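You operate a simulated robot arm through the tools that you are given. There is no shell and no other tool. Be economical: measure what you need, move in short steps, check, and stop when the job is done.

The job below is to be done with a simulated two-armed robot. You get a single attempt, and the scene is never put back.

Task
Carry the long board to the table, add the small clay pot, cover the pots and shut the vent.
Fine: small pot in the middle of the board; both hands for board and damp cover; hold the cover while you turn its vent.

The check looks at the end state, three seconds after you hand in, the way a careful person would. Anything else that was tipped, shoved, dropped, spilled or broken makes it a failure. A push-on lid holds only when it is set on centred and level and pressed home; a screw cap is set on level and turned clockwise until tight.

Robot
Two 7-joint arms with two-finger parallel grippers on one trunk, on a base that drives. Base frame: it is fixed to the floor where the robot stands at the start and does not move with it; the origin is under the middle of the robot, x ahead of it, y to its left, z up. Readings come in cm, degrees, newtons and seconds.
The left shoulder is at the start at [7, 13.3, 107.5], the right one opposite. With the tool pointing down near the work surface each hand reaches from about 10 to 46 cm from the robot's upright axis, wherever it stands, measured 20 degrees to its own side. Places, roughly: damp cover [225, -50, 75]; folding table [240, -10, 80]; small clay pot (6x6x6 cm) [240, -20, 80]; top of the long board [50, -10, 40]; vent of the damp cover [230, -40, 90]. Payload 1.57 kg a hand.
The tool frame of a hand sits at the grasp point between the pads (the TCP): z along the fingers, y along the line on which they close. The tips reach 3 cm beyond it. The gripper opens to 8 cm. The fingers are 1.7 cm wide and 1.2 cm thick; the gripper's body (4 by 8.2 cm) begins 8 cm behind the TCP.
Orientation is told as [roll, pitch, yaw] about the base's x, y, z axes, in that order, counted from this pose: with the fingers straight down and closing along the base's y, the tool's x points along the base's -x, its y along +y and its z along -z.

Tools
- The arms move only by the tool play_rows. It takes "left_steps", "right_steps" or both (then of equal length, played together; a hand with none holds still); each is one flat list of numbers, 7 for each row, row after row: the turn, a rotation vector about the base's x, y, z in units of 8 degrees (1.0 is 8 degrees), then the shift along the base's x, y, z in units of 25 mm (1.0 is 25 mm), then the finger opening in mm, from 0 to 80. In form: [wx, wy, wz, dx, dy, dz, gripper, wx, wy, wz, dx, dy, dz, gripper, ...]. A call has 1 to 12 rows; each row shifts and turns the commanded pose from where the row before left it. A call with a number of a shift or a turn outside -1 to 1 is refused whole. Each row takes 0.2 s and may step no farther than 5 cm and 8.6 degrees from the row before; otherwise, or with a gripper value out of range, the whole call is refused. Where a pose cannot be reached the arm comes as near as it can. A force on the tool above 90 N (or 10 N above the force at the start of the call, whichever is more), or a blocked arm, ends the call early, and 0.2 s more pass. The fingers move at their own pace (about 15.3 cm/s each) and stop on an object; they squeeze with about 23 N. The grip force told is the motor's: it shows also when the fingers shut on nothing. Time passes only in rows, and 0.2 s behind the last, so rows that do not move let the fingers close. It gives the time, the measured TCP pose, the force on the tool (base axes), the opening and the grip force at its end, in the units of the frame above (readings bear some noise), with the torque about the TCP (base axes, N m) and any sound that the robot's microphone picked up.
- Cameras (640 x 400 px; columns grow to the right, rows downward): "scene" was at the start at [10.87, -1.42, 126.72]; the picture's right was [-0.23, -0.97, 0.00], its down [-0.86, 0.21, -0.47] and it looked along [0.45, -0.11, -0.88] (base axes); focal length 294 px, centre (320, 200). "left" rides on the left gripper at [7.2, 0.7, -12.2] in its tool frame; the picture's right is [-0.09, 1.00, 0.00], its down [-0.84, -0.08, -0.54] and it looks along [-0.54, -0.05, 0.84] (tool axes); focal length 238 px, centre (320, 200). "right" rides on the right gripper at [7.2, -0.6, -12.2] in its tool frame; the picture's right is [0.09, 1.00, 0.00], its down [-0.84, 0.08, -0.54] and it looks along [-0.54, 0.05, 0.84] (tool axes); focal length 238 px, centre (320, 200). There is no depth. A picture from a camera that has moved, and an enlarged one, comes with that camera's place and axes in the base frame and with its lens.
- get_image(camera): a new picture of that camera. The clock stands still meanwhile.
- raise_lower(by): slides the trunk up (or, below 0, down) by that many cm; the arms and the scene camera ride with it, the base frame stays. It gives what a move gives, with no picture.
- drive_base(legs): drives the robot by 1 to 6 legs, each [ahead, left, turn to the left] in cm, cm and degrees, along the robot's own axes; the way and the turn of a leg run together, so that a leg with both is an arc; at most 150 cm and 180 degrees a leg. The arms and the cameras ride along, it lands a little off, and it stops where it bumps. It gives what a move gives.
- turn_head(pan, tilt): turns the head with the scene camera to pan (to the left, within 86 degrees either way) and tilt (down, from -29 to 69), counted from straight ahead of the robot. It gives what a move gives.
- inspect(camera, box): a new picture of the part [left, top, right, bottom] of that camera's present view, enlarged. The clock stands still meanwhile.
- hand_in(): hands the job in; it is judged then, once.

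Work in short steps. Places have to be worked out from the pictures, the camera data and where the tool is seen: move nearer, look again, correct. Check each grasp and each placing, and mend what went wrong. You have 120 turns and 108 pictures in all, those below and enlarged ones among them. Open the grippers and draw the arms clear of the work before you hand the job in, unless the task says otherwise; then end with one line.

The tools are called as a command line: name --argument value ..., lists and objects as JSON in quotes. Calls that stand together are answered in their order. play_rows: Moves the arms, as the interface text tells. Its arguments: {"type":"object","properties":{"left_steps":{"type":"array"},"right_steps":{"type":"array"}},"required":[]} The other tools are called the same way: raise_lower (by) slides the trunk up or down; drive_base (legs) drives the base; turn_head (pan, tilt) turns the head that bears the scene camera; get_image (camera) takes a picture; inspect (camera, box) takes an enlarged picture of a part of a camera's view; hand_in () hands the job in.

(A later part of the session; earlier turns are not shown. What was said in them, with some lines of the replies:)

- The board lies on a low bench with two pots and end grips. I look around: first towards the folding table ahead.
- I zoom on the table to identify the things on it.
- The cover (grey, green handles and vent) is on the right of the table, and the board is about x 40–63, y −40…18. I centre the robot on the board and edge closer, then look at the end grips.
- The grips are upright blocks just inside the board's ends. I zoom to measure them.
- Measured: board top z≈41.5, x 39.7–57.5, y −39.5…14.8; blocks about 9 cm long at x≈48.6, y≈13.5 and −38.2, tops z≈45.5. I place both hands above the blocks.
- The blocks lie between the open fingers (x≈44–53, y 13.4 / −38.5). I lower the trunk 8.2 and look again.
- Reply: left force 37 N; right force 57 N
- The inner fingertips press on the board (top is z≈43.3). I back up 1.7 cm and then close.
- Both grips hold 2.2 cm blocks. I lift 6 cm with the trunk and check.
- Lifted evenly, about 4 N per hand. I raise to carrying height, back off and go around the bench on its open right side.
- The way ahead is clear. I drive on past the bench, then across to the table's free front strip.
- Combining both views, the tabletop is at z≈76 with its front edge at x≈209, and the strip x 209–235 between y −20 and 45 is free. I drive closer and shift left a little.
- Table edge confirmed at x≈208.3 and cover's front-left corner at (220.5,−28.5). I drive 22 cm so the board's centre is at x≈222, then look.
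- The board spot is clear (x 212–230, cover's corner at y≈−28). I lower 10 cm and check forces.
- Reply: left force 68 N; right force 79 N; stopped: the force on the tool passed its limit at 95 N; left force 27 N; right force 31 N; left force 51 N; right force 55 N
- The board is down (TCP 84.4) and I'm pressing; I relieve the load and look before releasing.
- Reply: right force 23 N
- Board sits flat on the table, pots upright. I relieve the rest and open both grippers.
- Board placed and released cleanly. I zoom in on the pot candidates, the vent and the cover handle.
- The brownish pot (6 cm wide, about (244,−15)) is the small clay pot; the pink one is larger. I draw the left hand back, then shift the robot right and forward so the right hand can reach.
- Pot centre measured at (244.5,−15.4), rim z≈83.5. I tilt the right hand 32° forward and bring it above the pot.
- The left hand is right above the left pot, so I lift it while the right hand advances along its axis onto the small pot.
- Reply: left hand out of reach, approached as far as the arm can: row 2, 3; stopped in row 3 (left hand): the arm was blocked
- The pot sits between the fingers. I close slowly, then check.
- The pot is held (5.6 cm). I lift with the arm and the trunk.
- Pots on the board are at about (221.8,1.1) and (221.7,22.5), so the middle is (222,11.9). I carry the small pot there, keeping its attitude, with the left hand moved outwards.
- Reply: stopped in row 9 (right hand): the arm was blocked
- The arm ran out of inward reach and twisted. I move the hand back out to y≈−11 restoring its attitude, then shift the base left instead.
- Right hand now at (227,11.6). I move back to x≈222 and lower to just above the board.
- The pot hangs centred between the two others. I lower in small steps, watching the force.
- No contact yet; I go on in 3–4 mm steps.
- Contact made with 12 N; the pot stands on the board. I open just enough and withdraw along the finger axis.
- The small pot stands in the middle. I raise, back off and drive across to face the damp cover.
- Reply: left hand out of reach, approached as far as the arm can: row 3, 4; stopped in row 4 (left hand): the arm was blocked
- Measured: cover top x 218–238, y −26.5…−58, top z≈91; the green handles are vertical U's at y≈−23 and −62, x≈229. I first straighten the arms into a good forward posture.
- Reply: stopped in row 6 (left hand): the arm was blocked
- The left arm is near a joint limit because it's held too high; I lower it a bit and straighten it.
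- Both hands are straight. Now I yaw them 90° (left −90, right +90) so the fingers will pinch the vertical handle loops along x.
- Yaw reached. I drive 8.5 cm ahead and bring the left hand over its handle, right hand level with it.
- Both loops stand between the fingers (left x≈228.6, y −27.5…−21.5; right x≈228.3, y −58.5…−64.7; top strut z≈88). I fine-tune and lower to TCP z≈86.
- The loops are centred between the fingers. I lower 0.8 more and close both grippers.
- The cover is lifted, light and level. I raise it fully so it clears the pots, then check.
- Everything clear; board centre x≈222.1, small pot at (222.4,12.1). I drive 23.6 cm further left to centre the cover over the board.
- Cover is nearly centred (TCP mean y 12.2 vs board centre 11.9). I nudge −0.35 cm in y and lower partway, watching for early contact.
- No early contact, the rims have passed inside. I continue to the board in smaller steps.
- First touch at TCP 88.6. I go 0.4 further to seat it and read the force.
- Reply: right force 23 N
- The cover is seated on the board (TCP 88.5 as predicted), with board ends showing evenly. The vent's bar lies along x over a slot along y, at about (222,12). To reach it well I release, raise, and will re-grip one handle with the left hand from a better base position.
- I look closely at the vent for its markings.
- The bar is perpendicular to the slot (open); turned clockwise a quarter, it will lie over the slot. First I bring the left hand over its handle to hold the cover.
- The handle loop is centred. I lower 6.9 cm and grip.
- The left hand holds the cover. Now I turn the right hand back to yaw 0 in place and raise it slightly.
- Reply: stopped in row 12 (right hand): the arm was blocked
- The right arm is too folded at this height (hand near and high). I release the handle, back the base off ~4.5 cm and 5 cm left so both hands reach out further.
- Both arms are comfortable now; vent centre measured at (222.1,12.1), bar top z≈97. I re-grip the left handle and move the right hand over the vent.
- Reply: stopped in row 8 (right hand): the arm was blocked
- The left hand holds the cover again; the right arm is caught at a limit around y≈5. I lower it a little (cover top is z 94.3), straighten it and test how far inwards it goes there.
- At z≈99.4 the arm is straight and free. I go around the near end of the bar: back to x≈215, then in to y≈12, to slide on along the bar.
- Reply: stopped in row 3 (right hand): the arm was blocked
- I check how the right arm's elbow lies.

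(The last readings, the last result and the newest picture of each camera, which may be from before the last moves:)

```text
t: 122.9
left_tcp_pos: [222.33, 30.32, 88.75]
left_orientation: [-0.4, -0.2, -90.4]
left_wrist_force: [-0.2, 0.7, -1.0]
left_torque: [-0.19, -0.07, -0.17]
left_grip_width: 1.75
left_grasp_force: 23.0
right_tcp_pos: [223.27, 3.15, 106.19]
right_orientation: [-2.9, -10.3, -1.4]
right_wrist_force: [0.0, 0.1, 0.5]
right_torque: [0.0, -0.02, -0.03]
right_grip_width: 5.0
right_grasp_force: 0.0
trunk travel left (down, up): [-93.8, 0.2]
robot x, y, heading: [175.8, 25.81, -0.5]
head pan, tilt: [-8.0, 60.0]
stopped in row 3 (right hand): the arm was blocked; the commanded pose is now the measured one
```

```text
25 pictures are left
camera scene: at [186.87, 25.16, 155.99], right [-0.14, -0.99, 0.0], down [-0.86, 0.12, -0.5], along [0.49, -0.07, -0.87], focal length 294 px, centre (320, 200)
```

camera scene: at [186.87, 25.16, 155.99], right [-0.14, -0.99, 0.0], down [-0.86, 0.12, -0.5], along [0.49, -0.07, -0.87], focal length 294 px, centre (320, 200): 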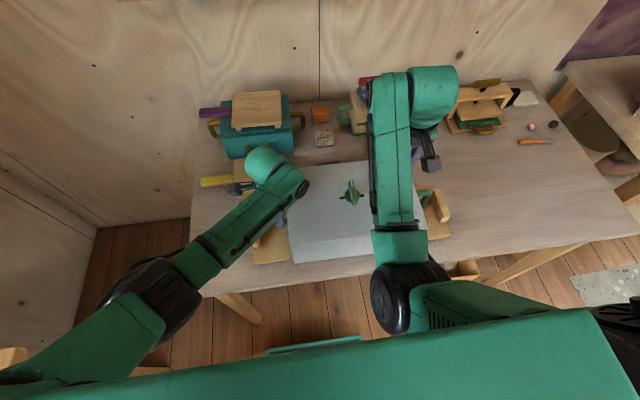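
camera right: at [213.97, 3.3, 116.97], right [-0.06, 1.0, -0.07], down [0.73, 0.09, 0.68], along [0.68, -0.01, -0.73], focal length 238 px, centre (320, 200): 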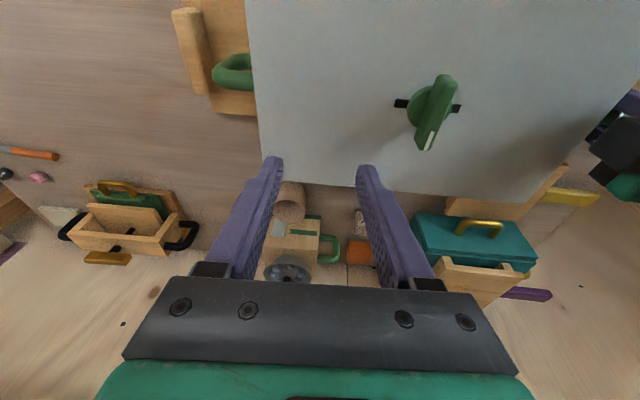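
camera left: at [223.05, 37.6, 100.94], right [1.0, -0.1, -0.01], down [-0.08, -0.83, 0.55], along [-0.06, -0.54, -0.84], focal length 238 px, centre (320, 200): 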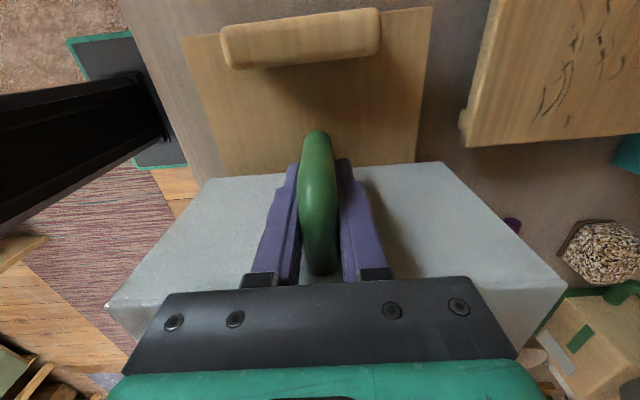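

The limit is the right wrist turning the inward way. The left hand suits a 0→−90° turn, so I swap roles: right holds the right handle, left turns the vent. First release and back off clear of the cover.

play_rows --left_steps '[0, 0, 0, 0, 0, 0, 40, 0, 0, 0, 0, 0, 0, 70, 0, 0, 0, 0, 0, 0, 70, 0, 0, 0, 0, 0, 0.8, 70, 0, 0, 0, 0, 0, 0.8, 70, 0, 0, 0, 0, 0, 0.8, 70, 0, 0, 0, 0, 0, 0.8, 70, 0, 0, 0, 0, 0, 0, 70]'

drive_base --legs '[[-20, 0, 0], [0, -31, 0]]'

play_rows --left_steps '[0, 0, 0, 0, 1, 0, 70, 0, 0, 0, 0, 1, 0, 70, 0, 0, 0, 0, 1, 0, 70, 0, 0, 0, 0, 1, 0, 70, 0, 0, 0, 0, 1, -0.2, 70, 0, 0, 0, 0, 1, -0.4, 70, 0, 0, 0, 0, 0, -0.4, 70]' --right_steps '[0.2, 0.4, 0, -0.4, 0, -1, 70, 0.2, 0.4, 0, -0.4, 0, -1, 70, 0.2, 0.4, 0, -0.4, 0, -1, 70, 0, 0.1, 0, 0, -0.3, -0.6, 70, 0, 0, 0, 0, -0.3, -0.4, 70, 0, 0, 0, 0, 0, 0, 70, 0, 0, 0, 0, 0, 0, 70]'

```text
t: 124.7
left_tcp_pos: [222.42, 30.28, 96.91]
left_orientation: [-0.4, -0.2, -90.3]
left_wrist_force: [0.2, 0.0, -0.8]
left_torque: [-0.03, -0.01, -0.02]
left_grip_width: 7.01
left_grasp_force: 0.0
right_tcp_pos: [223.23, 3.19, 106.16]
right_orientation: [-3.0, -10.3, -1.2]
right_wrist_force: [0.1, 0.6, 1.1]
right_torque: [-0.02, -0.01, -0.02]
right_grip_width: 4.99
right_grasp_force: 0.1
trunk travel left (down, up): [-93.8, 0.2]
robot x, y, heading: [176.0, 26.37, -0.2]
head pan, tilt: [-8.0, 60.0]
```

```text
t: 128.0
left_tcp_pos: [202.08, -0.57, 96.92]
left_orientation: [-0.4, -0.3, -90.5]
left_wrist_force: [1.4, 0.2, 0.0]
left_torque: [-0.01, -0.01, 0.0]
left_grip_width: 7.0
left_grasp_force: 0.1
right_tcp_pos: [202.94, -27.81, 106.2]
right_orientation: [-3.0, -10.3, -1.5]
right_wrist_force: [0.0, 0.9, -0.2]
right_torque: [-0.02, -0.02, -0.01]
right_grip_width: 5.01
right_grasp_force: 0.0
trunk travel left (down, up): [-93.8, 0.2]
robot x, y, heading: [155.37, -4.65, -0.3]
head pan, tilt: [-8.0, 60.0]
```

```text
t: 129.6
left_tcp_pos: [202.08, 14.17, 94.34]
left_orientation: [-0.3, -0.2, -90.6]
left_wrist_force: [0.8, 0.0, 0.2]
left_torque: [-0.04, -0.01, -0.04]
left_grip_width: 6.99
left_grasp_force: 0.0
right_tcp_pos: [199.82, -29.36, 95.98]
right_orientation: [1.6, 0.1, -1.9]
right_wrist_force: [-0.8, 0.2, -0.3]
right_torque: [-0.04, -0.02, 0.02]
right_grip_width: 7.03
right_grasp_force: 0.0
trunk travel left (down, up): [-93.8, 0.2]
robot x, y, heading: [155.62, -4.88, -0.3]
head pan, tilt: [-8.0, 60.0]
```

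Both hands are free and straight. I yaw the left to 0 and the right to +90 here.

play_rows --left_steps '[0, 0, 0.94, 0, 0.1, 0, 60, 0, 0, 0.94, 0, 0.1, 0, 60, 0, 0, 0.94, 0, 0.1, 0, 60, 0, 0, 0.94, 0, 0.1, 0, 60, 0, 0, 0.94, 0, 0.1, 0, 60, 0, 0, 0.94, 0, 0, 0, 60, 0, 0, 0.94, 0, 0, 0, 60, 0, 0, 0.94, 0, 0, 0, 60, 0, 0, 0.94, 0, 0, 0, 60, 0, 0, 0.94, 0, 0, 0, 60, 0, 0, 0.94, 0, 0, 0, 60, 0, 0, 0.94, 0, 0, 0, 60]' --right_steps '[-0.1, 0, 0.96, 0.1, 0, 0, 70, -0.1, 0, 0.96, 0.1, 0, 0, 70, 0, 0, 0.96, 0.1, 0, 0, 70, 0, 0, 0.96, 0.1, 0, 0, 70, 0, 0, 0.96, 0.1, 0, 0, 70, 0, 0, 0.96, 0.1, 0, 0, 70, 0, 0, 0.96, 0.1, 0, 0, 70, 0, 0, 0.96, 0.1, 0, 0, 70, 0, 0, 0.96, 0, 0, 0, 70, 0, 0, 0.96, 0, 0, 0, 70, 0, 0, 0.96, 0, 0, 0, 70, 0, 0, 0.96, 0, 0, 0, 70]'

```text
t: 132.2
left_tcp_pos: [202.05, 15.46, 94.41]
left_orientation: [-0.3, -0.1, -0.2]
left_wrist_force: [0.1, 0.0, -0.1]
left_torque: [0.0, 0.0, -0.01]
left_grip_width: 6.0
left_grasp_force: 0.1
right_tcp_pos: [202.02, -29.41, 96.09]
right_orientation: [0.0, 0.4, 90.2]
right_wrist_force: [-0.4, 0.6, 0.2]
right_torque: [0.02, 0.02, -0.01]
right_grip_width: 6.97
right_grasp_force: 0.1
trunk travel left (down, up): [-93.8, 0.2]
robot x, y, heading: [155.39, -4.82, -0.3]
head pan, tilt: [-8.0, 60.0]
```

Both rotated well. I set the left hand at y≈12.1, z≈98.9 (to slide onto the bar from its near end), the right toward y≈−12, then drive 13 cm ahead.

play_rows --left_steps '[0, 0, 0, 0, -0.45, 0.6, 60, 0, 0, 0, 0, -0.45, 0.6, 60, 0, 0, 0, 0, -0.45, 0.6, 60, 0, 0, 0, 0, 0, 0, 60, 0, 0, 0, 0, 0, 0, 60, 0, 0, 0, 0, 0, 0, 60, 0, 0, 0, 0, 0, 0, 60]' --right_steps '[0, 0, 0, 0, 1, 0, 80, 0, 0, 0, 0, 1, 0, 80, 0, 0, 0, 0, 1, 0, 80, 0, 0, 0, 0, 1, 0, 80, 0, 0, 0, 0, 1, 0.1, 80, 0, 0, 0, 0, 1, 0.1, 80, 0, 0, 0, 0, 0, 0, 80]'

drive_base --legs '[[12.5, 0, 0.3]]'

get_image --camera "left"

get_image --camera "right"

```text
t: 133.8
left_tcp_pos: [201.9, 12.09, 98.83]
left_orientation: [-0.4, -0.1, -0.3]
left_wrist_force: [-0.1, 0.4, -0.4]
left_torque: [0.02, 0.0, 0.02]
left_grip_width: 6.0
left_grasp_force: 0.2
right_tcp_pos: [201.98, -14.4, 96.67]
right_orientation: [0.0, 0.4, 90.2]
right_wrist_force: [0.0, 0.4, 0.2]
right_torque: [-0.02, -0.01, 0.02]
right_grip_width: 8.03
right_grasp_force: 0.1
trunk travel left (down, up): [-93.8, 0.2]
robot x, y, heading: [155.28, -4.78, -0.3]
head pan, tilt: [-8.0, 60.0]
```

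```text
t: 135.1
left_tcp_pos: [214.22, 12.3, 98.97]
left_orientation: [-0.4, -0.3, 0.1]
left_wrist_force: [-0.5, 0.2, -0.4]
left_torque: [-0.01, 0.01, -0.02]
left_grip_width: 6.0
left_grasp_force: 0.1
right_tcp_pos: [214.45, -14.13, 96.85]
right_orientation: [-0.1, 0.3, 90.5]
right_wrist_force: [-1.2, 0.1, 0.2]
right_torque: [0.01, 0.03, 0.0]
right_grip_width: 8.0
right_grasp_force: 0.0
trunk travel left (down, up): [-93.8, 0.2]
robot x, y, heading: [168.36, -4.85, 0.2]
head pan, tilt: [-8.0, 60.0]
```

```text
24 pictures are left
camera left: at [206.98, 13.07, 111.14], right [0.09, 1.0, -0.01], down [0.83, -0.07, 0.55], along [0.54, -0.05, -0.84], focal length 238 px, centre (320, 200)
```

left: 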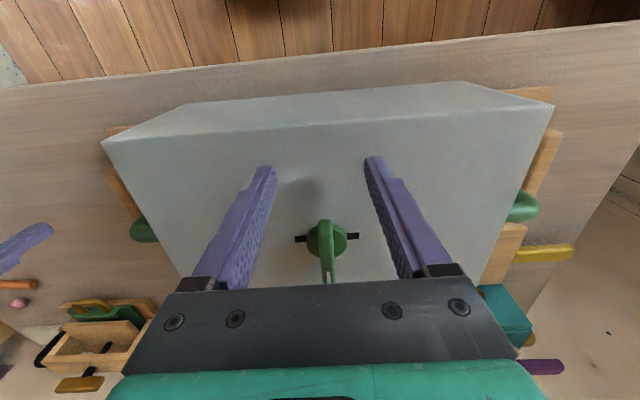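

```text
23 pictures are left
camera right: at [215.1, -21.32, 109.06], right [-0.99, -0.1, 0.0], down [-0.09, 0.84, 0.54], along [-0.05, 0.53, -0.84], focal length 238 px, centre (320, 200)
```

right: 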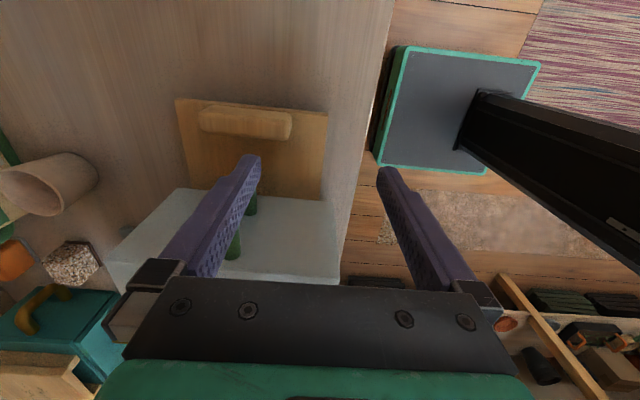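

Left hand is lined up with the bar (y≈12.3) and clears the cover. I drive the last 7.8 cm so both hands come to x≈222.

drive_base --legs '[[7.8, 0, -0.2]]'

play_rows --right_steps '[0, 0, 0, 0, 0.75, 0, 80, 0, 0, 0, 0, 0.75, 0, 80, 0, 0, 0, 0, 0.75, 0, 80, 0, 0, 0, 0, 0.75, 0, 80, 0, 0, 0, 0, 0, 0, 80]'

get_image --camera "left"

get_image --camera "right"

```text
t: 136.1
left_tcp_pos: [221.54, 12.21, 99.21]
left_orientation: [-0.4, -0.5, 0.0]
left_wrist_force: [-1.1, -0.2, -0.5]
left_torque: [-0.02, -0.04, 0.02]
left_grip_width: 5.97
left_grasp_force: 0.1
right_tcp_pos: [221.6, -14.35, 96.82]
right_orientation: [-0.2, 0.5, 90.4]
right_wrist_force: [-0.6, 0.3, -0.8]
right_torque: [-0.01, -0.06, 0.02]
right_grip_width: 8.0
right_grasp_force: 0.1
trunk travel left (down, up): [-93.8, 0.2]
robot x, y, heading: [175.25, -4.45, -0.1]
head pan, tilt: [-8.0, 60.0]
```

```text
t: 137.3
left_tcp_pos: [221.92, 12.22, 98.95]
left_orientation: [-0.4, -0.1, -0.2]
left_wrist_force: [-0.3, 0.1, 0.6]
left_torque: [0.02, -0.03, 0.02]
left_grip_width: 6.0
left_grasp_force: 0.2
right_tcp_pos: [222.13, -6.8, 96.66]
right_orientation: [0.0, 0.5, 90.4]
right_wrist_force: [-0.4, -0.6, 0.7]
right_torque: [0.01, 0.0, 0.04]
right_grip_width: 7.99
right_grasp_force: 0.0
trunk travel left (down, up): [-93.8, 0.2]
robot x, y, heading: [175.63, -5.29, -0.4]
head pan, tilt: [-8.0, 60.0]
```

```text
22 pictures are left
camera left: at [214.66, 12.94, 111.08], right [0.09, 1.0, -0.01], down [0.83, -0.07, 0.55], along [0.54, -0.06, -0.84], focal length 238 px, centre (320, 200)
```

left: 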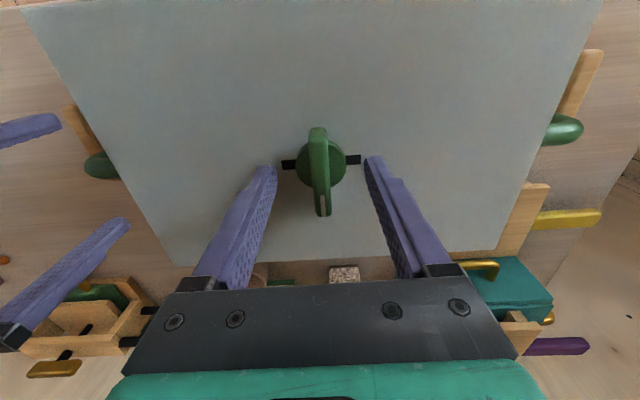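

```text
21 pictures are left
camera right: at [222.76, -13.91, 108.94], right [-0.99, -0.1, 0.0], down [-0.08, 0.84, 0.54], along [-0.05, 0.53, -0.84], focal length 238 px, centre (320, 200)
```

right: 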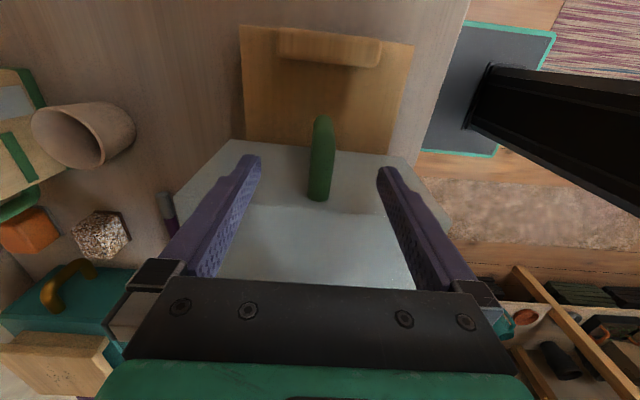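

Both hands are in place. The right hand goes down to the handle and grips, keeping the left still.

play_rows --right_steps '[0, 0, 0, 0, 0, -0.81, 80, 0, 0, 0, 0, 0, -0.81, 80, 0, 0, 0, 0, 0, -0.81, 80, 0, 0, 0, 0, 0, -0.81, 80, 0, 0, 0, 0, 0, 0, 40, 0, 0, 0, 0, 0, 0, 15, 0, 0, 0, 0, 0, 0, 0, 0, 0, 0, 0, 0, 0, 0]'

play_rows --left_steps '[0, 0, 0, 0.05, 0, -0.1, 50, 0, 0, 0, 0, 0, -0.14, 40, 0, 0, 0, 0, 0, 0, 40]'

play_rows --left_steps '[0, 0, 0, 0, 0, -0.1, 40, 0, 0, 0, 0, 0, -0.08, 40, 0, 0, 0, 0, 0, 0, 40]'

get_image --camera "left"

```text
t: 139.1
left_tcp_pos: [222.14, 12.1, 98.9]
left_orientation: [-0.5, -0.2, -0.1]
left_wrist_force: [-0.2, 0.5, 0.7]
left_torque: [0.0, -0.01, 0.0]
left_grip_width: 6.0
left_grasp_force: 0.1
right_tcp_pos: [222.27, -6.67, 88.52]
right_orientation: [0.0, 0.4, 90.4]
right_wrist_force: [-0.1, -0.3, -0.8]
right_torque: [-0.1, -0.19, -0.2]
right_grip_width: 1.77
right_grasp_force: 23.2
trunk travel left (down, up): [-93.8, 0.2]
robot x, y, heading: [175.26, -4.54, -0.4]
head pan, tilt: [-8.0, 60.0]
```

```text
t: 139.9
left_tcp_pos: [222.18, 12.13, 98.4]
left_orientation: [-0.4, -0.2, -0.2]
left_wrist_force: [0.0, -0.9, -0.8]
left_torque: [-0.01, -0.01, 0.0]
left_grip_width: 4.01
left_grasp_force: 0.1
right_tcp_pos: [222.16, -6.72, 88.51]
right_orientation: [0.0, 0.4, 90.3]
right_wrist_force: [0.2, -0.7, 1.6]
right_torque: [-0.07, -0.23, -0.23]
right_grip_width: 1.76
right_grasp_force: 23.1
trunk travel left (down, up): [-93.8, 0.2]
robot x, y, heading: [175.68, -5.04, -0.2]
head pan, tilt: [-8.0, 60.0]
```

```text
t: 140.7
left_tcp_pos: [222.13, 12.18, 97.79]
left_orientation: [-0.5, -0.1, -0.1]
left_wrist_force: [-0.2, 1.1, -0.6]
left_torque: [-0.02, 0.01, 0.03]
left_grip_width: 4.01
left_grasp_force: 0.0
right_tcp_pos: [222.27, -6.78, 88.53]
right_orientation: [0.0, 0.4, 90.4]
right_wrist_force: [0.3, 0.0, -0.1]
right_torque: [-0.05, -0.24, -0.24]
right_grip_width: 1.75
right_grasp_force: 23.5
trunk travel left (down, up): [-93.8, 0.2]
robot x, y, heading: [175.31, -5.06, -0.3]
head pan, tilt: [-8.0, 60.0]
```

```text
20 pictures are left
camera left: at [214.89, 12.98, 110.0], right [0.09, 1.0, -0.01], down [0.84, -0.07, 0.54], along [0.54, -0.06, -0.84], focal length 238 px, centre (320, 200)
```

left: 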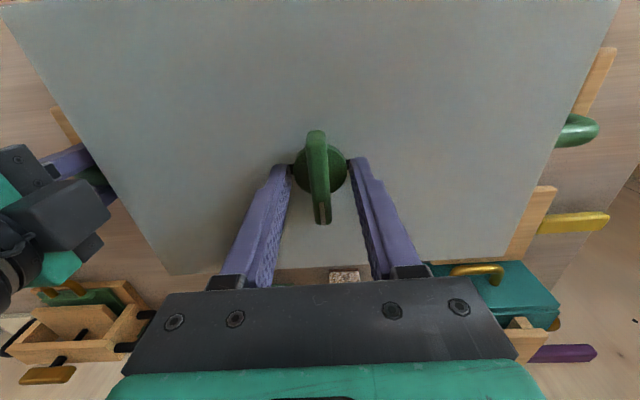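

The right hand holds the handle; the left fingers straddle the bar. I close on it and read the width.

play_rows --left_steps '[0, 0, 0, 0, 0, 0, 20, 0, 0, 0, 0, 0, 0, 0, 0, 0, 0, 0, 0, 0, 0]'

inspect --camera "left" --box '[220, 100, 420, 260]'

```text
t: 141.5
left_tcp_pos: [222.2, 12.26, 97.72]
left_orientation: [-0.3, -0.1, -0.1]
left_wrist_force: [0.3, 0.2, 0.1]
left_torque: [0.22, 0.02, 0.0]
left_grip_width: 1.2
left_grasp_force: 23.1
right_tcp_pos: [222.25, -6.75, 88.56]
right_orientation: [0.0, 0.3, 90.5]
right_wrist_force: [0.7, 0.8, -0.2]
right_torque: [-0.23, -0.26, -0.28]
right_grip_width: 1.75
right_grasp_force: 23.2
trunk travel left (down, up): [-93.8, 0.2]
robot x, y, heading: [175.31, -4.73, -0.1]
head pan, tilt: [-8.0, 60.0]
```

```text
2.50 times, centred on (320, 180) of left
camera zoom: at [214.89, 12.97, 110.0], right [0.09, 1.0, -0.01], down [0.84, -0.07, 0.54], along [0.54, -0.06, -0.84], focal length 596 px, centre (320, 250)
```

zoom: 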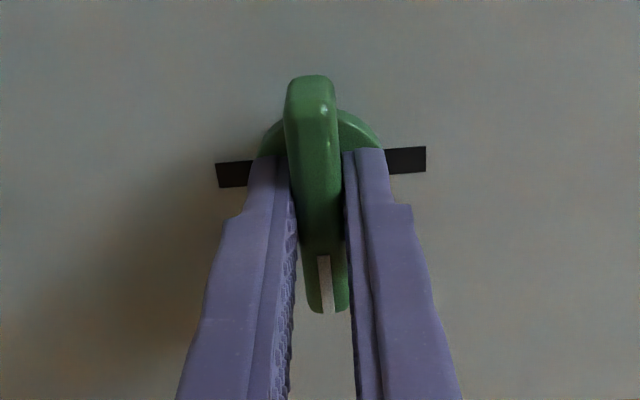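

The bar (1.2 cm) is gripped at the axis. I turn clockwise 32° first and check the torque.

play_rows --left_steps '[0, 0, -1, 0, 0, 0, 0, 0, 0, -1, 0, 0, 0, 0, 0, 0, -1, 0, 0, 0, 0, 0, 0, -1, 0, 0, 0, 0, 0, 0, 0, 0, 0, 0, 0]'

inspect --camera "left" --box '[220, 100, 420, 260]'

```text
t: 142.7
left_tcp_pos: [222.17, 12.29, 97.81]
left_orientation: [-0.3, -0.2, -32.1]
left_wrist_force: [0.5, 4.0, 2.6]
left_torque: [0.41, -0.21, 0.02]
left_grip_width: 1.14
left_grasp_force: 23.0
right_tcp_pos: [222.1, -6.74, 88.55]
right_orientation: [0.1, 0.4, 90.4]
right_wrist_force: [1.0, -3.2, -0.6]
right_torque: [0.55, -0.24, -0.2]
right_grip_width: 1.75
right_grasp_force: 23.2
trunk travel left (down, up): [-93.8, 0.2]
robot x, y, heading: [175.97, -5.02, 0.0]
head pan, tilt: [-8.0, 60.0]
```

```text
2.50 times, centred on (320, 180) of left
camera zoom: at [216.37, 16.69, 109.99], right [0.61, 0.79, -0.01], down [0.67, -0.51, 0.55], along [0.43, -0.33, -0.84], focal length 596 px, centre (320, 250)
```

zoom: 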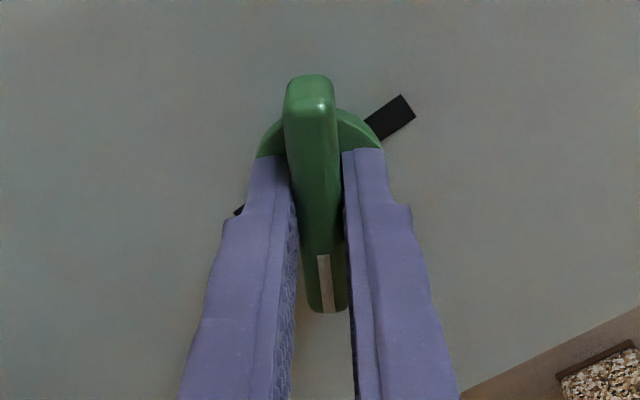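

It turns freely with the bar held. I continue clockwise another 48°.

play_rows --left_steps '[0, 0, -1, 0, 0, 0, 0, 0, 0, -1, 0, 0, 0, 0, 0, 0, -1, 0, 0, 0, 0, 0, 0, -1, 0, 0, 0, 0, 0, 0, -1, 0, 0, 0, 0, 0, 0, -1, 0, 0, 0, 0, 0, 0, 0, 0, 0, 0, 0]'

inspect --camera "left" --box '[220, 100, 420, 260]'

```text
t: 144.3
left_tcp_pos: [222.19, 12.24, 97.84]
left_orientation: [-0.3, -0.2, -80.2]
left_wrist_force: [-1.0, -0.7, 2.4]
left_torque: [-0.14, -0.32, 0.01]
left_grip_width: 1.1
left_grasp_force: 23.0
right_tcp_pos: [222.1, -6.66, 88.6]
right_orientation: [0.0, 0.3, 90.3]
right_wrist_force: [0.4, -0.3, -0.8]
right_torque: [-0.6, 0.3, -0.17]
right_grip_width: 1.73
right_grasp_force: 22.9
trunk travel left (down, up): [-93.8, 0.2]
robot x, y, heading: [175.54, -5.13, 0.0]
head pan, tilt: [-8.0, 60.0]
```

```text
2.50 times, centred on (320, 180) of left
camera zoom: at [221.59, 19.46, 109.98], right [1.0, 0.08, -0.01], down [0.07, -0.84, 0.55], along [0.04, -0.54, -0.84], focal length 596 px, centre (320, 250)
```

zoom: 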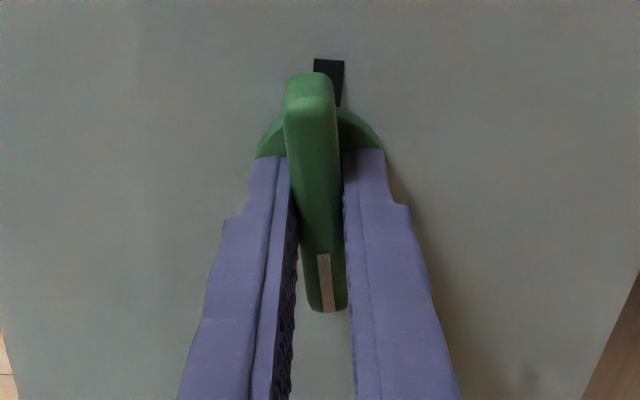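

Ten degrees remain until the bar lies over the slot. I turn on by 12°, feeling for a stop.

play_rows --left_steps '[0, 0, -0.6, 0, 0, 0, 0, 0, 0, -0.6, 0, 0, 0, 0, 0, 0, -0.3, 0, 0, 0, 0, 0, 0, 0, 0, 0, 0, 0]'

inspect --camera "left" --box '[220, 100, 420, 260]'

```text
t: 145.3
left_tcp_pos: [222.09, 12.22, 97.77]
left_orientation: [-0.4, -0.1, -92.1]
left_wrist_force: [1.2, 1.0, 0.4]
left_torque: [0.12, -0.38, 0.46]
left_grip_width: 1.17
left_grasp_force: 23.0
right_tcp_pos: [222.17, -6.72, 88.64]
right_orientation: [0.0, 0.2, 90.5]
right_wrist_force: [-2.1, -1.1, -0.2]
right_torque: [0.28, 0.19, -0.13]
right_grip_width: 1.74
right_grasp_force: 23.0
trunk travel left (down, up): [-93.8, 0.2]
robot x, y, heading: [175.45, -5.12, -0.6]
head pan, tilt: [-8.0, 60.0]
```

```text
2.50 times, centred on (320, 180) of left
camera zoom: at [223.12, 19.39, 109.98], right [0.99, -0.13, -0.01], down [-0.1, -0.83, 0.54], along [-0.08, -0.54, -0.84], focal length 596 px, centre (320, 250)
```

zoom: 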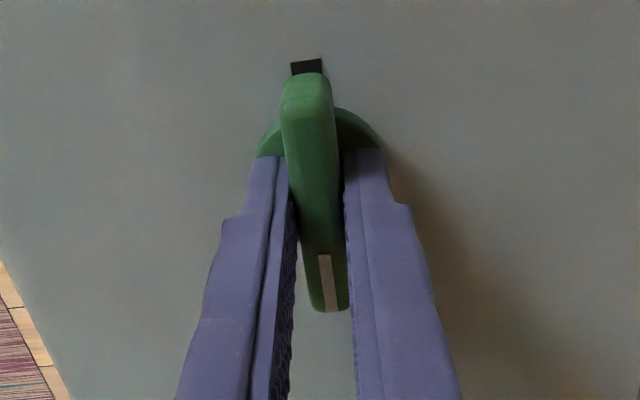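

A torque of 0.46 N m now opposes: the stop, with the bar in line with the slot. I press 3° more to be sure, then release.

play_rows --left_steps '[0, 0, -0.4, 0, 0, 0, 0, 0, 0, 0, 0, 0, 0, 0]'

play_rows --left_steps '[0, 0, 0.6, 0, 0, 0, 0, 0, 0, 0, 0, 0, 0, 25, 0, 0, 0, 0, 0, 0, 40, 0, 0, 0, 0, 0, 0, 40, 0, 0, 0, 0, 0, 0.5, 40, 0, 0, 0, 0, 0, 0.5, 40, 0, 0, 0, 0, 0, 0, 40]'

get_image --camera "left"

```text
t: 145.9
left_tcp_pos: [222.1, 12.22, 97.76]
left_orientation: [-0.5, -0.3, -95.3]
left_wrist_force: [0.8, 0.5, 0.2]
left_torque: [0.07, -0.53, 0.42]
left_grip_width: 1.29
left_grasp_force: 22.8
right_tcp_pos: [222.03, -6.68, 88.45]
right_orientation: [0.1, 0.3, 90.4]
right_wrist_force: [-2.3, -0.5, 0.3]
right_torque: [0.37, 0.35, -0.12]
right_grip_width: 1.76
right_grasp_force: 22.1
trunk travel left (down, up): [-93.8, 0.2]
robot x, y, heading: [175.46, -4.95, -0.2]
head pan, tilt: [-8.0, 60.0]
```

```text
t: 147.5
left_tcp_pos: [222.08, 12.25, 100.26]
left_orientation: [-0.4, -0.2, -90.5]
left_wrist_force: [1.2, 0.4, 0.4]
left_torque: [0.0, 0.02, 0.02]
left_grip_width: 4.01
left_grasp_force: 0.1
right_tcp_pos: [222.2, -6.76, 88.49]
right_orientation: [-0.1, 0.4, 90.4]
right_wrist_force: [1.1, 0.8, 1.2]
right_torque: [0.3, -0.24, -0.16]
right_grip_width: 1.76
right_grasp_force: 22.9
trunk travel left (down, up): [-93.8, 0.2]
robot x, y, heading: [175.6, -4.77, -0.2]
head pan, tilt: [-8.0, 60.0]
```

```text
15 pictures are left
camera left: at [222.89, 19.44, 112.49], right [0.99, -0.1, -0.01], down [-0.08, -0.83, 0.55], along [-0.06, -0.54, -0.84], focal length 238 px, centre (320, 200)
```

left: 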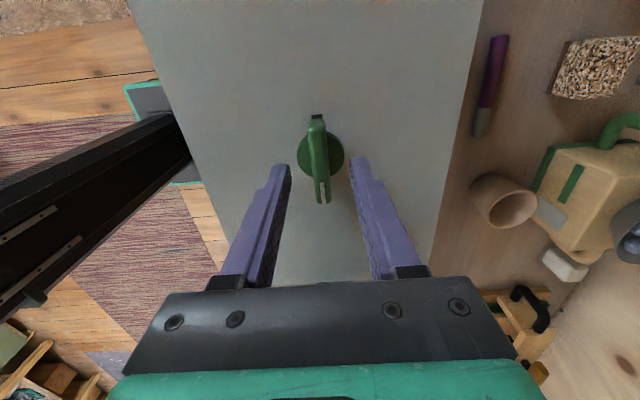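

The bar lies over the slot, vent shut. I release the right hand, raise both clear and back away.

play_rows --left_steps '[0, 0, 0, 0, 0, 0.4, 40, 0, 0, 0, 0, 0, 0.4, 40, 0, 0, 0, 0, 0, 0, 40, 0, 0, 0, 0, 0, 0, 40, 0, 0, 0, 0, 0, 0, 40, 0, 0, 0, 0, 0, 0, 40, 0, 0, 0, 0, 0, 0, 40, 0, 0, 0, 0, 0, 0, 40]' --right_steps '[0, 0, 0, 0, 0, 0, 35, 0, 0, 0, 0, 0, 0, 70, 0, 0, 0, 0, 0, 0, 70, 0, 0, 0, 0, 0, 0.8, 70, 0, 0, 0, 0, 0, 0.8, 70, 0, 0, 0, 0, 0, 0.8, 70, 0, 0, 0, 0, 0, 0.9, 70, 0, 0, 0, 0, 0, 0, 70]'

get_image --camera "right"

```text
t: 149.3
left_tcp_pos: [222.02, 12.18, 102.3]
left_orientation: [-0.4, -0.2, -90.5]
left_wrist_force: [0.9, 0.2, 0.3]
left_torque: [0.01, -0.04, 0.0]
left_grip_width: 4.01
left_grasp_force: 0.0
right_tcp_pos: [222.01, -6.69, 96.97]
right_orientation: [0.0, 0.4, 90.4]
right_wrist_force: [0.0, 0.7, -0.2]
right_torque: [0.02, 0.04, 0.02]
right_grip_width: 7.01
right_grasp_force: 0.0
trunk travel left (down, up): [-93.8, 0.2]
robot x, y, heading: [175.41, -5.04, -0.2]
head pan, tilt: [-8.0, 60.0]
```

```text
14 pictures are left
camera right: at [222.73, -13.96, 109.22], right [-1.0, -0.1, 0.0], down [-0.08, 0.84, 0.54], along [-0.05, 0.53, -0.84], focal length 238 px, centre (320, 200)
```

right: 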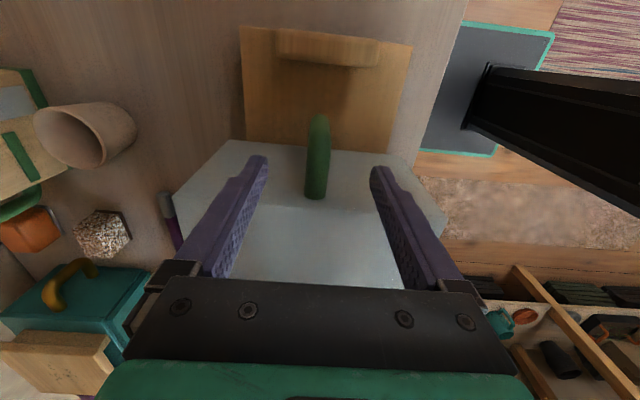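

Handle free. I raise the right hand a bit more and drive back, then look at the result.

play_rows --right_steps '[0, 0, 0, 0, 0, 0.6, 70, 0, 0, 0, 0, -0.5, 0.3, 70, 0, 0, 0, 0, 0, 0, 70]'

drive_base --legs '[[-28, 0, 0]]'

turn_head --pan 14 --tilt 45

get_image --camera "scene"

```text
t: 150.1
left_tcp_pos: [222.06, 12.15, 102.32]
left_orientation: [-0.4, -0.2, -90.5]
left_wrist_force: [-0.5, -1.1, 0.2]
left_torque: [0.0, -0.02, -0.01]
left_grip_width: 4.01
left_grasp_force: 0.2
right_tcp_pos: [222.25, -8.03, 99.18]
right_orientation: [0.0, 0.5, 90.3]
right_wrist_force: [0.2, -0.4, 0.2]
right_torque: [0.02, -0.02, 0.04]
right_grip_width: 7.0
right_grasp_force: 0.1
trunk travel left (down, up): [-93.8, 0.2]
robot x, y, heading: [175.52, -5.0, -0.3]
head pan, tilt: [-8.0, 60.0]
```

```text
t: 152.1
left_tcp_pos: [194.88, 12.08, 102.23]
left_orientation: [-0.4, -0.2, -90.7]
left_wrist_force: [0.6, 0.4, 0.0]
left_torque: [0.0, 0.01, -0.01]
left_grip_width: 4.02
left_grasp_force: 0.0
right_tcp_pos: [194.81, -8.06, 99.17]
right_orientation: [0.2, 0.4, 90.0]
right_wrist_force: [0.6, -0.4, 0.5]
right_torque: [0.01, 0.0, 0.04]
right_grip_width: 7.02
right_grasp_force: 0.1
trunk travel left (down, up): [-93.8, 0.2]
robot x, y, heading: [148.18, -5.0, -0.7]
head pan, tilt: [-8.0, 60.0]
```

```text
t: 152.9
left_tcp_pos: [194.69, 12.18, 102.33]
left_orientation: [-0.3, -0.2, -90.8]
left_wrist_force: [0.0, 0.7, 0.9]
left_torque: [-0.01, -0.01, -0.01]
left_grip_width: 4.02
left_grasp_force: 0.1
right_tcp_pos: [194.62, -8.14, 99.2]
right_orientation: [0.1, 0.4, 90.1]
right_wrist_force: [0.0, -0.1, 1.0]
right_torque: [0.0, 0.01, -0.01]
right_grip_width: 7.01
right_grasp_force: 0.0
trunk travel left (down, up): [-93.8, 0.2]
robot x, y, heading: [147.93, -4.6, -0.6]
head pan, tilt: [14.0, 45.0]
```

```text
13 pictures are left
camera scene: at [160.52, -2.91, 157.94], right [0.23, -0.97, 0.0], down [-0.69, -0.16, -0.71], along [0.69, 0.16, -0.71], focal length 294 px, centre (320, 200)
```

scene: 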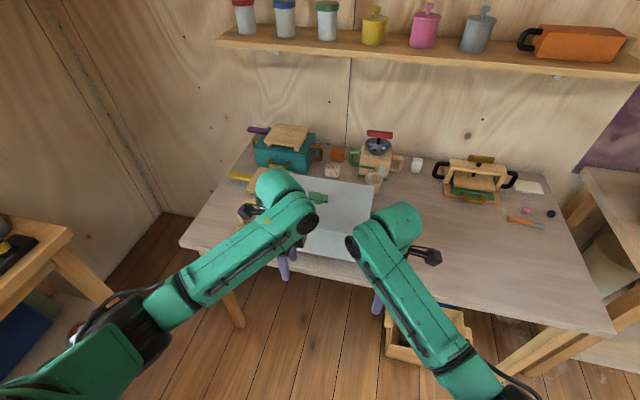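

I shift to the right for an unobstructed final look at the cover.

drive_base --legs '[[-10, -45, 0]]'

turn_head --pan 38 --tilt 35

get_image --camera "scene"

inspect --camera "scene" --box '[220, 130, 420, 260]'

```text
t: 155.7
left_tcp_pos: [184.26, -32.76, 102.45]
left_orientation: [-0.4, -0.1, -91.3]
left_wrist_force: [-0.1, 0.2, -0.2]
left_torque: [-0.02, -0.04, -0.02]
left_grip_width: 3.98
left_grasp_force: 0.2
right_tcp_pos: [184.16, -52.95, 99.11]
right_orientation: [0.0, 0.4, 89.6]
right_wrist_force: [-0.5, 0.4, 0.9]
right_torque: [-0.02, -0.03, 0.04]
right_grip_width: 7.0
right_grasp_force: 0.1
trunk travel left (down, up): [-93.8, 0.2]
robot x, y, heading: [137.34, -49.3, -1.2]
head pan, tilt: [14.0, 45.0]
```

```text
t: 156.6
left_tcp_pos: [184.33, -32.98, 102.4]
left_orientation: [-0.4, -0.1, -91.3]
left_wrist_force: [0.8, -0.1, -0.1]
left_torque: [0.01, 0.01, -0.01]
left_grip_width: 4.0
left_grasp_force: 0.0
right_tcp_pos: [184.1, -53.07, 99.09]
right_orientation: [0.0, 0.4, 89.7]
right_wrist_force: [0.6, -0.7, -0.7]
right_torque: [-0.01, -0.02, 0.02]
right_grip_width: 7.03
right_grasp_force: 0.0
trunk travel left (down, up): [-93.8, 0.2]
robot x, y, heading: [137.61, -49.51, -1.1]
head pan, tilt: [38.0, 35.0]
```

```text
12 pictures are left
camera scene: at [149.14, -44.12, 159.42], right [0.6, -0.8, 0.0], down [-0.46, -0.34, -0.82], along [0.65, 0.49, -0.57], focal length 294 px, centre (320, 200)
```

scene: 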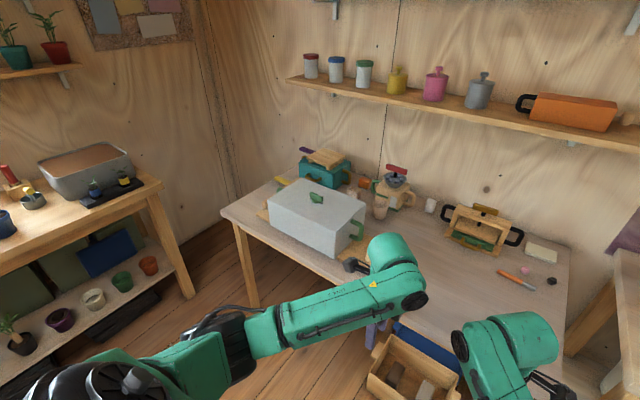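

```text
3.08 times, centred on (320, 195) of scene
camera zoom: at [149.14, -44.12, 159.42], right [0.6, -0.8, 0.0], down [-0.46, -0.34, -0.82], along [0.65, 0.49, -0.57], focal length 906 px, centre (320, 215)
```

zoom: 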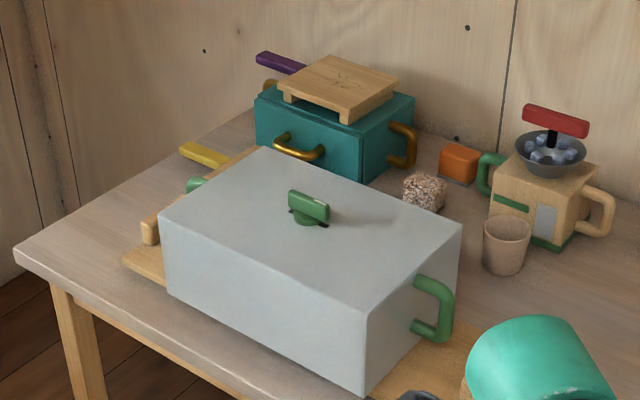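

The board is on the table, the cover sits level over the pots, the vent bar lies over its slot, and the other objects are undisturbed. I hand in.

hand_in

```text
The job is handed in.
```

The job is handed in: the long board is on the table with the small clay pot in its middle. The damp cover sits level over the pots, and the vent is turned clockwise to its stop. From the pictures, nothing else on the table was disturbed.
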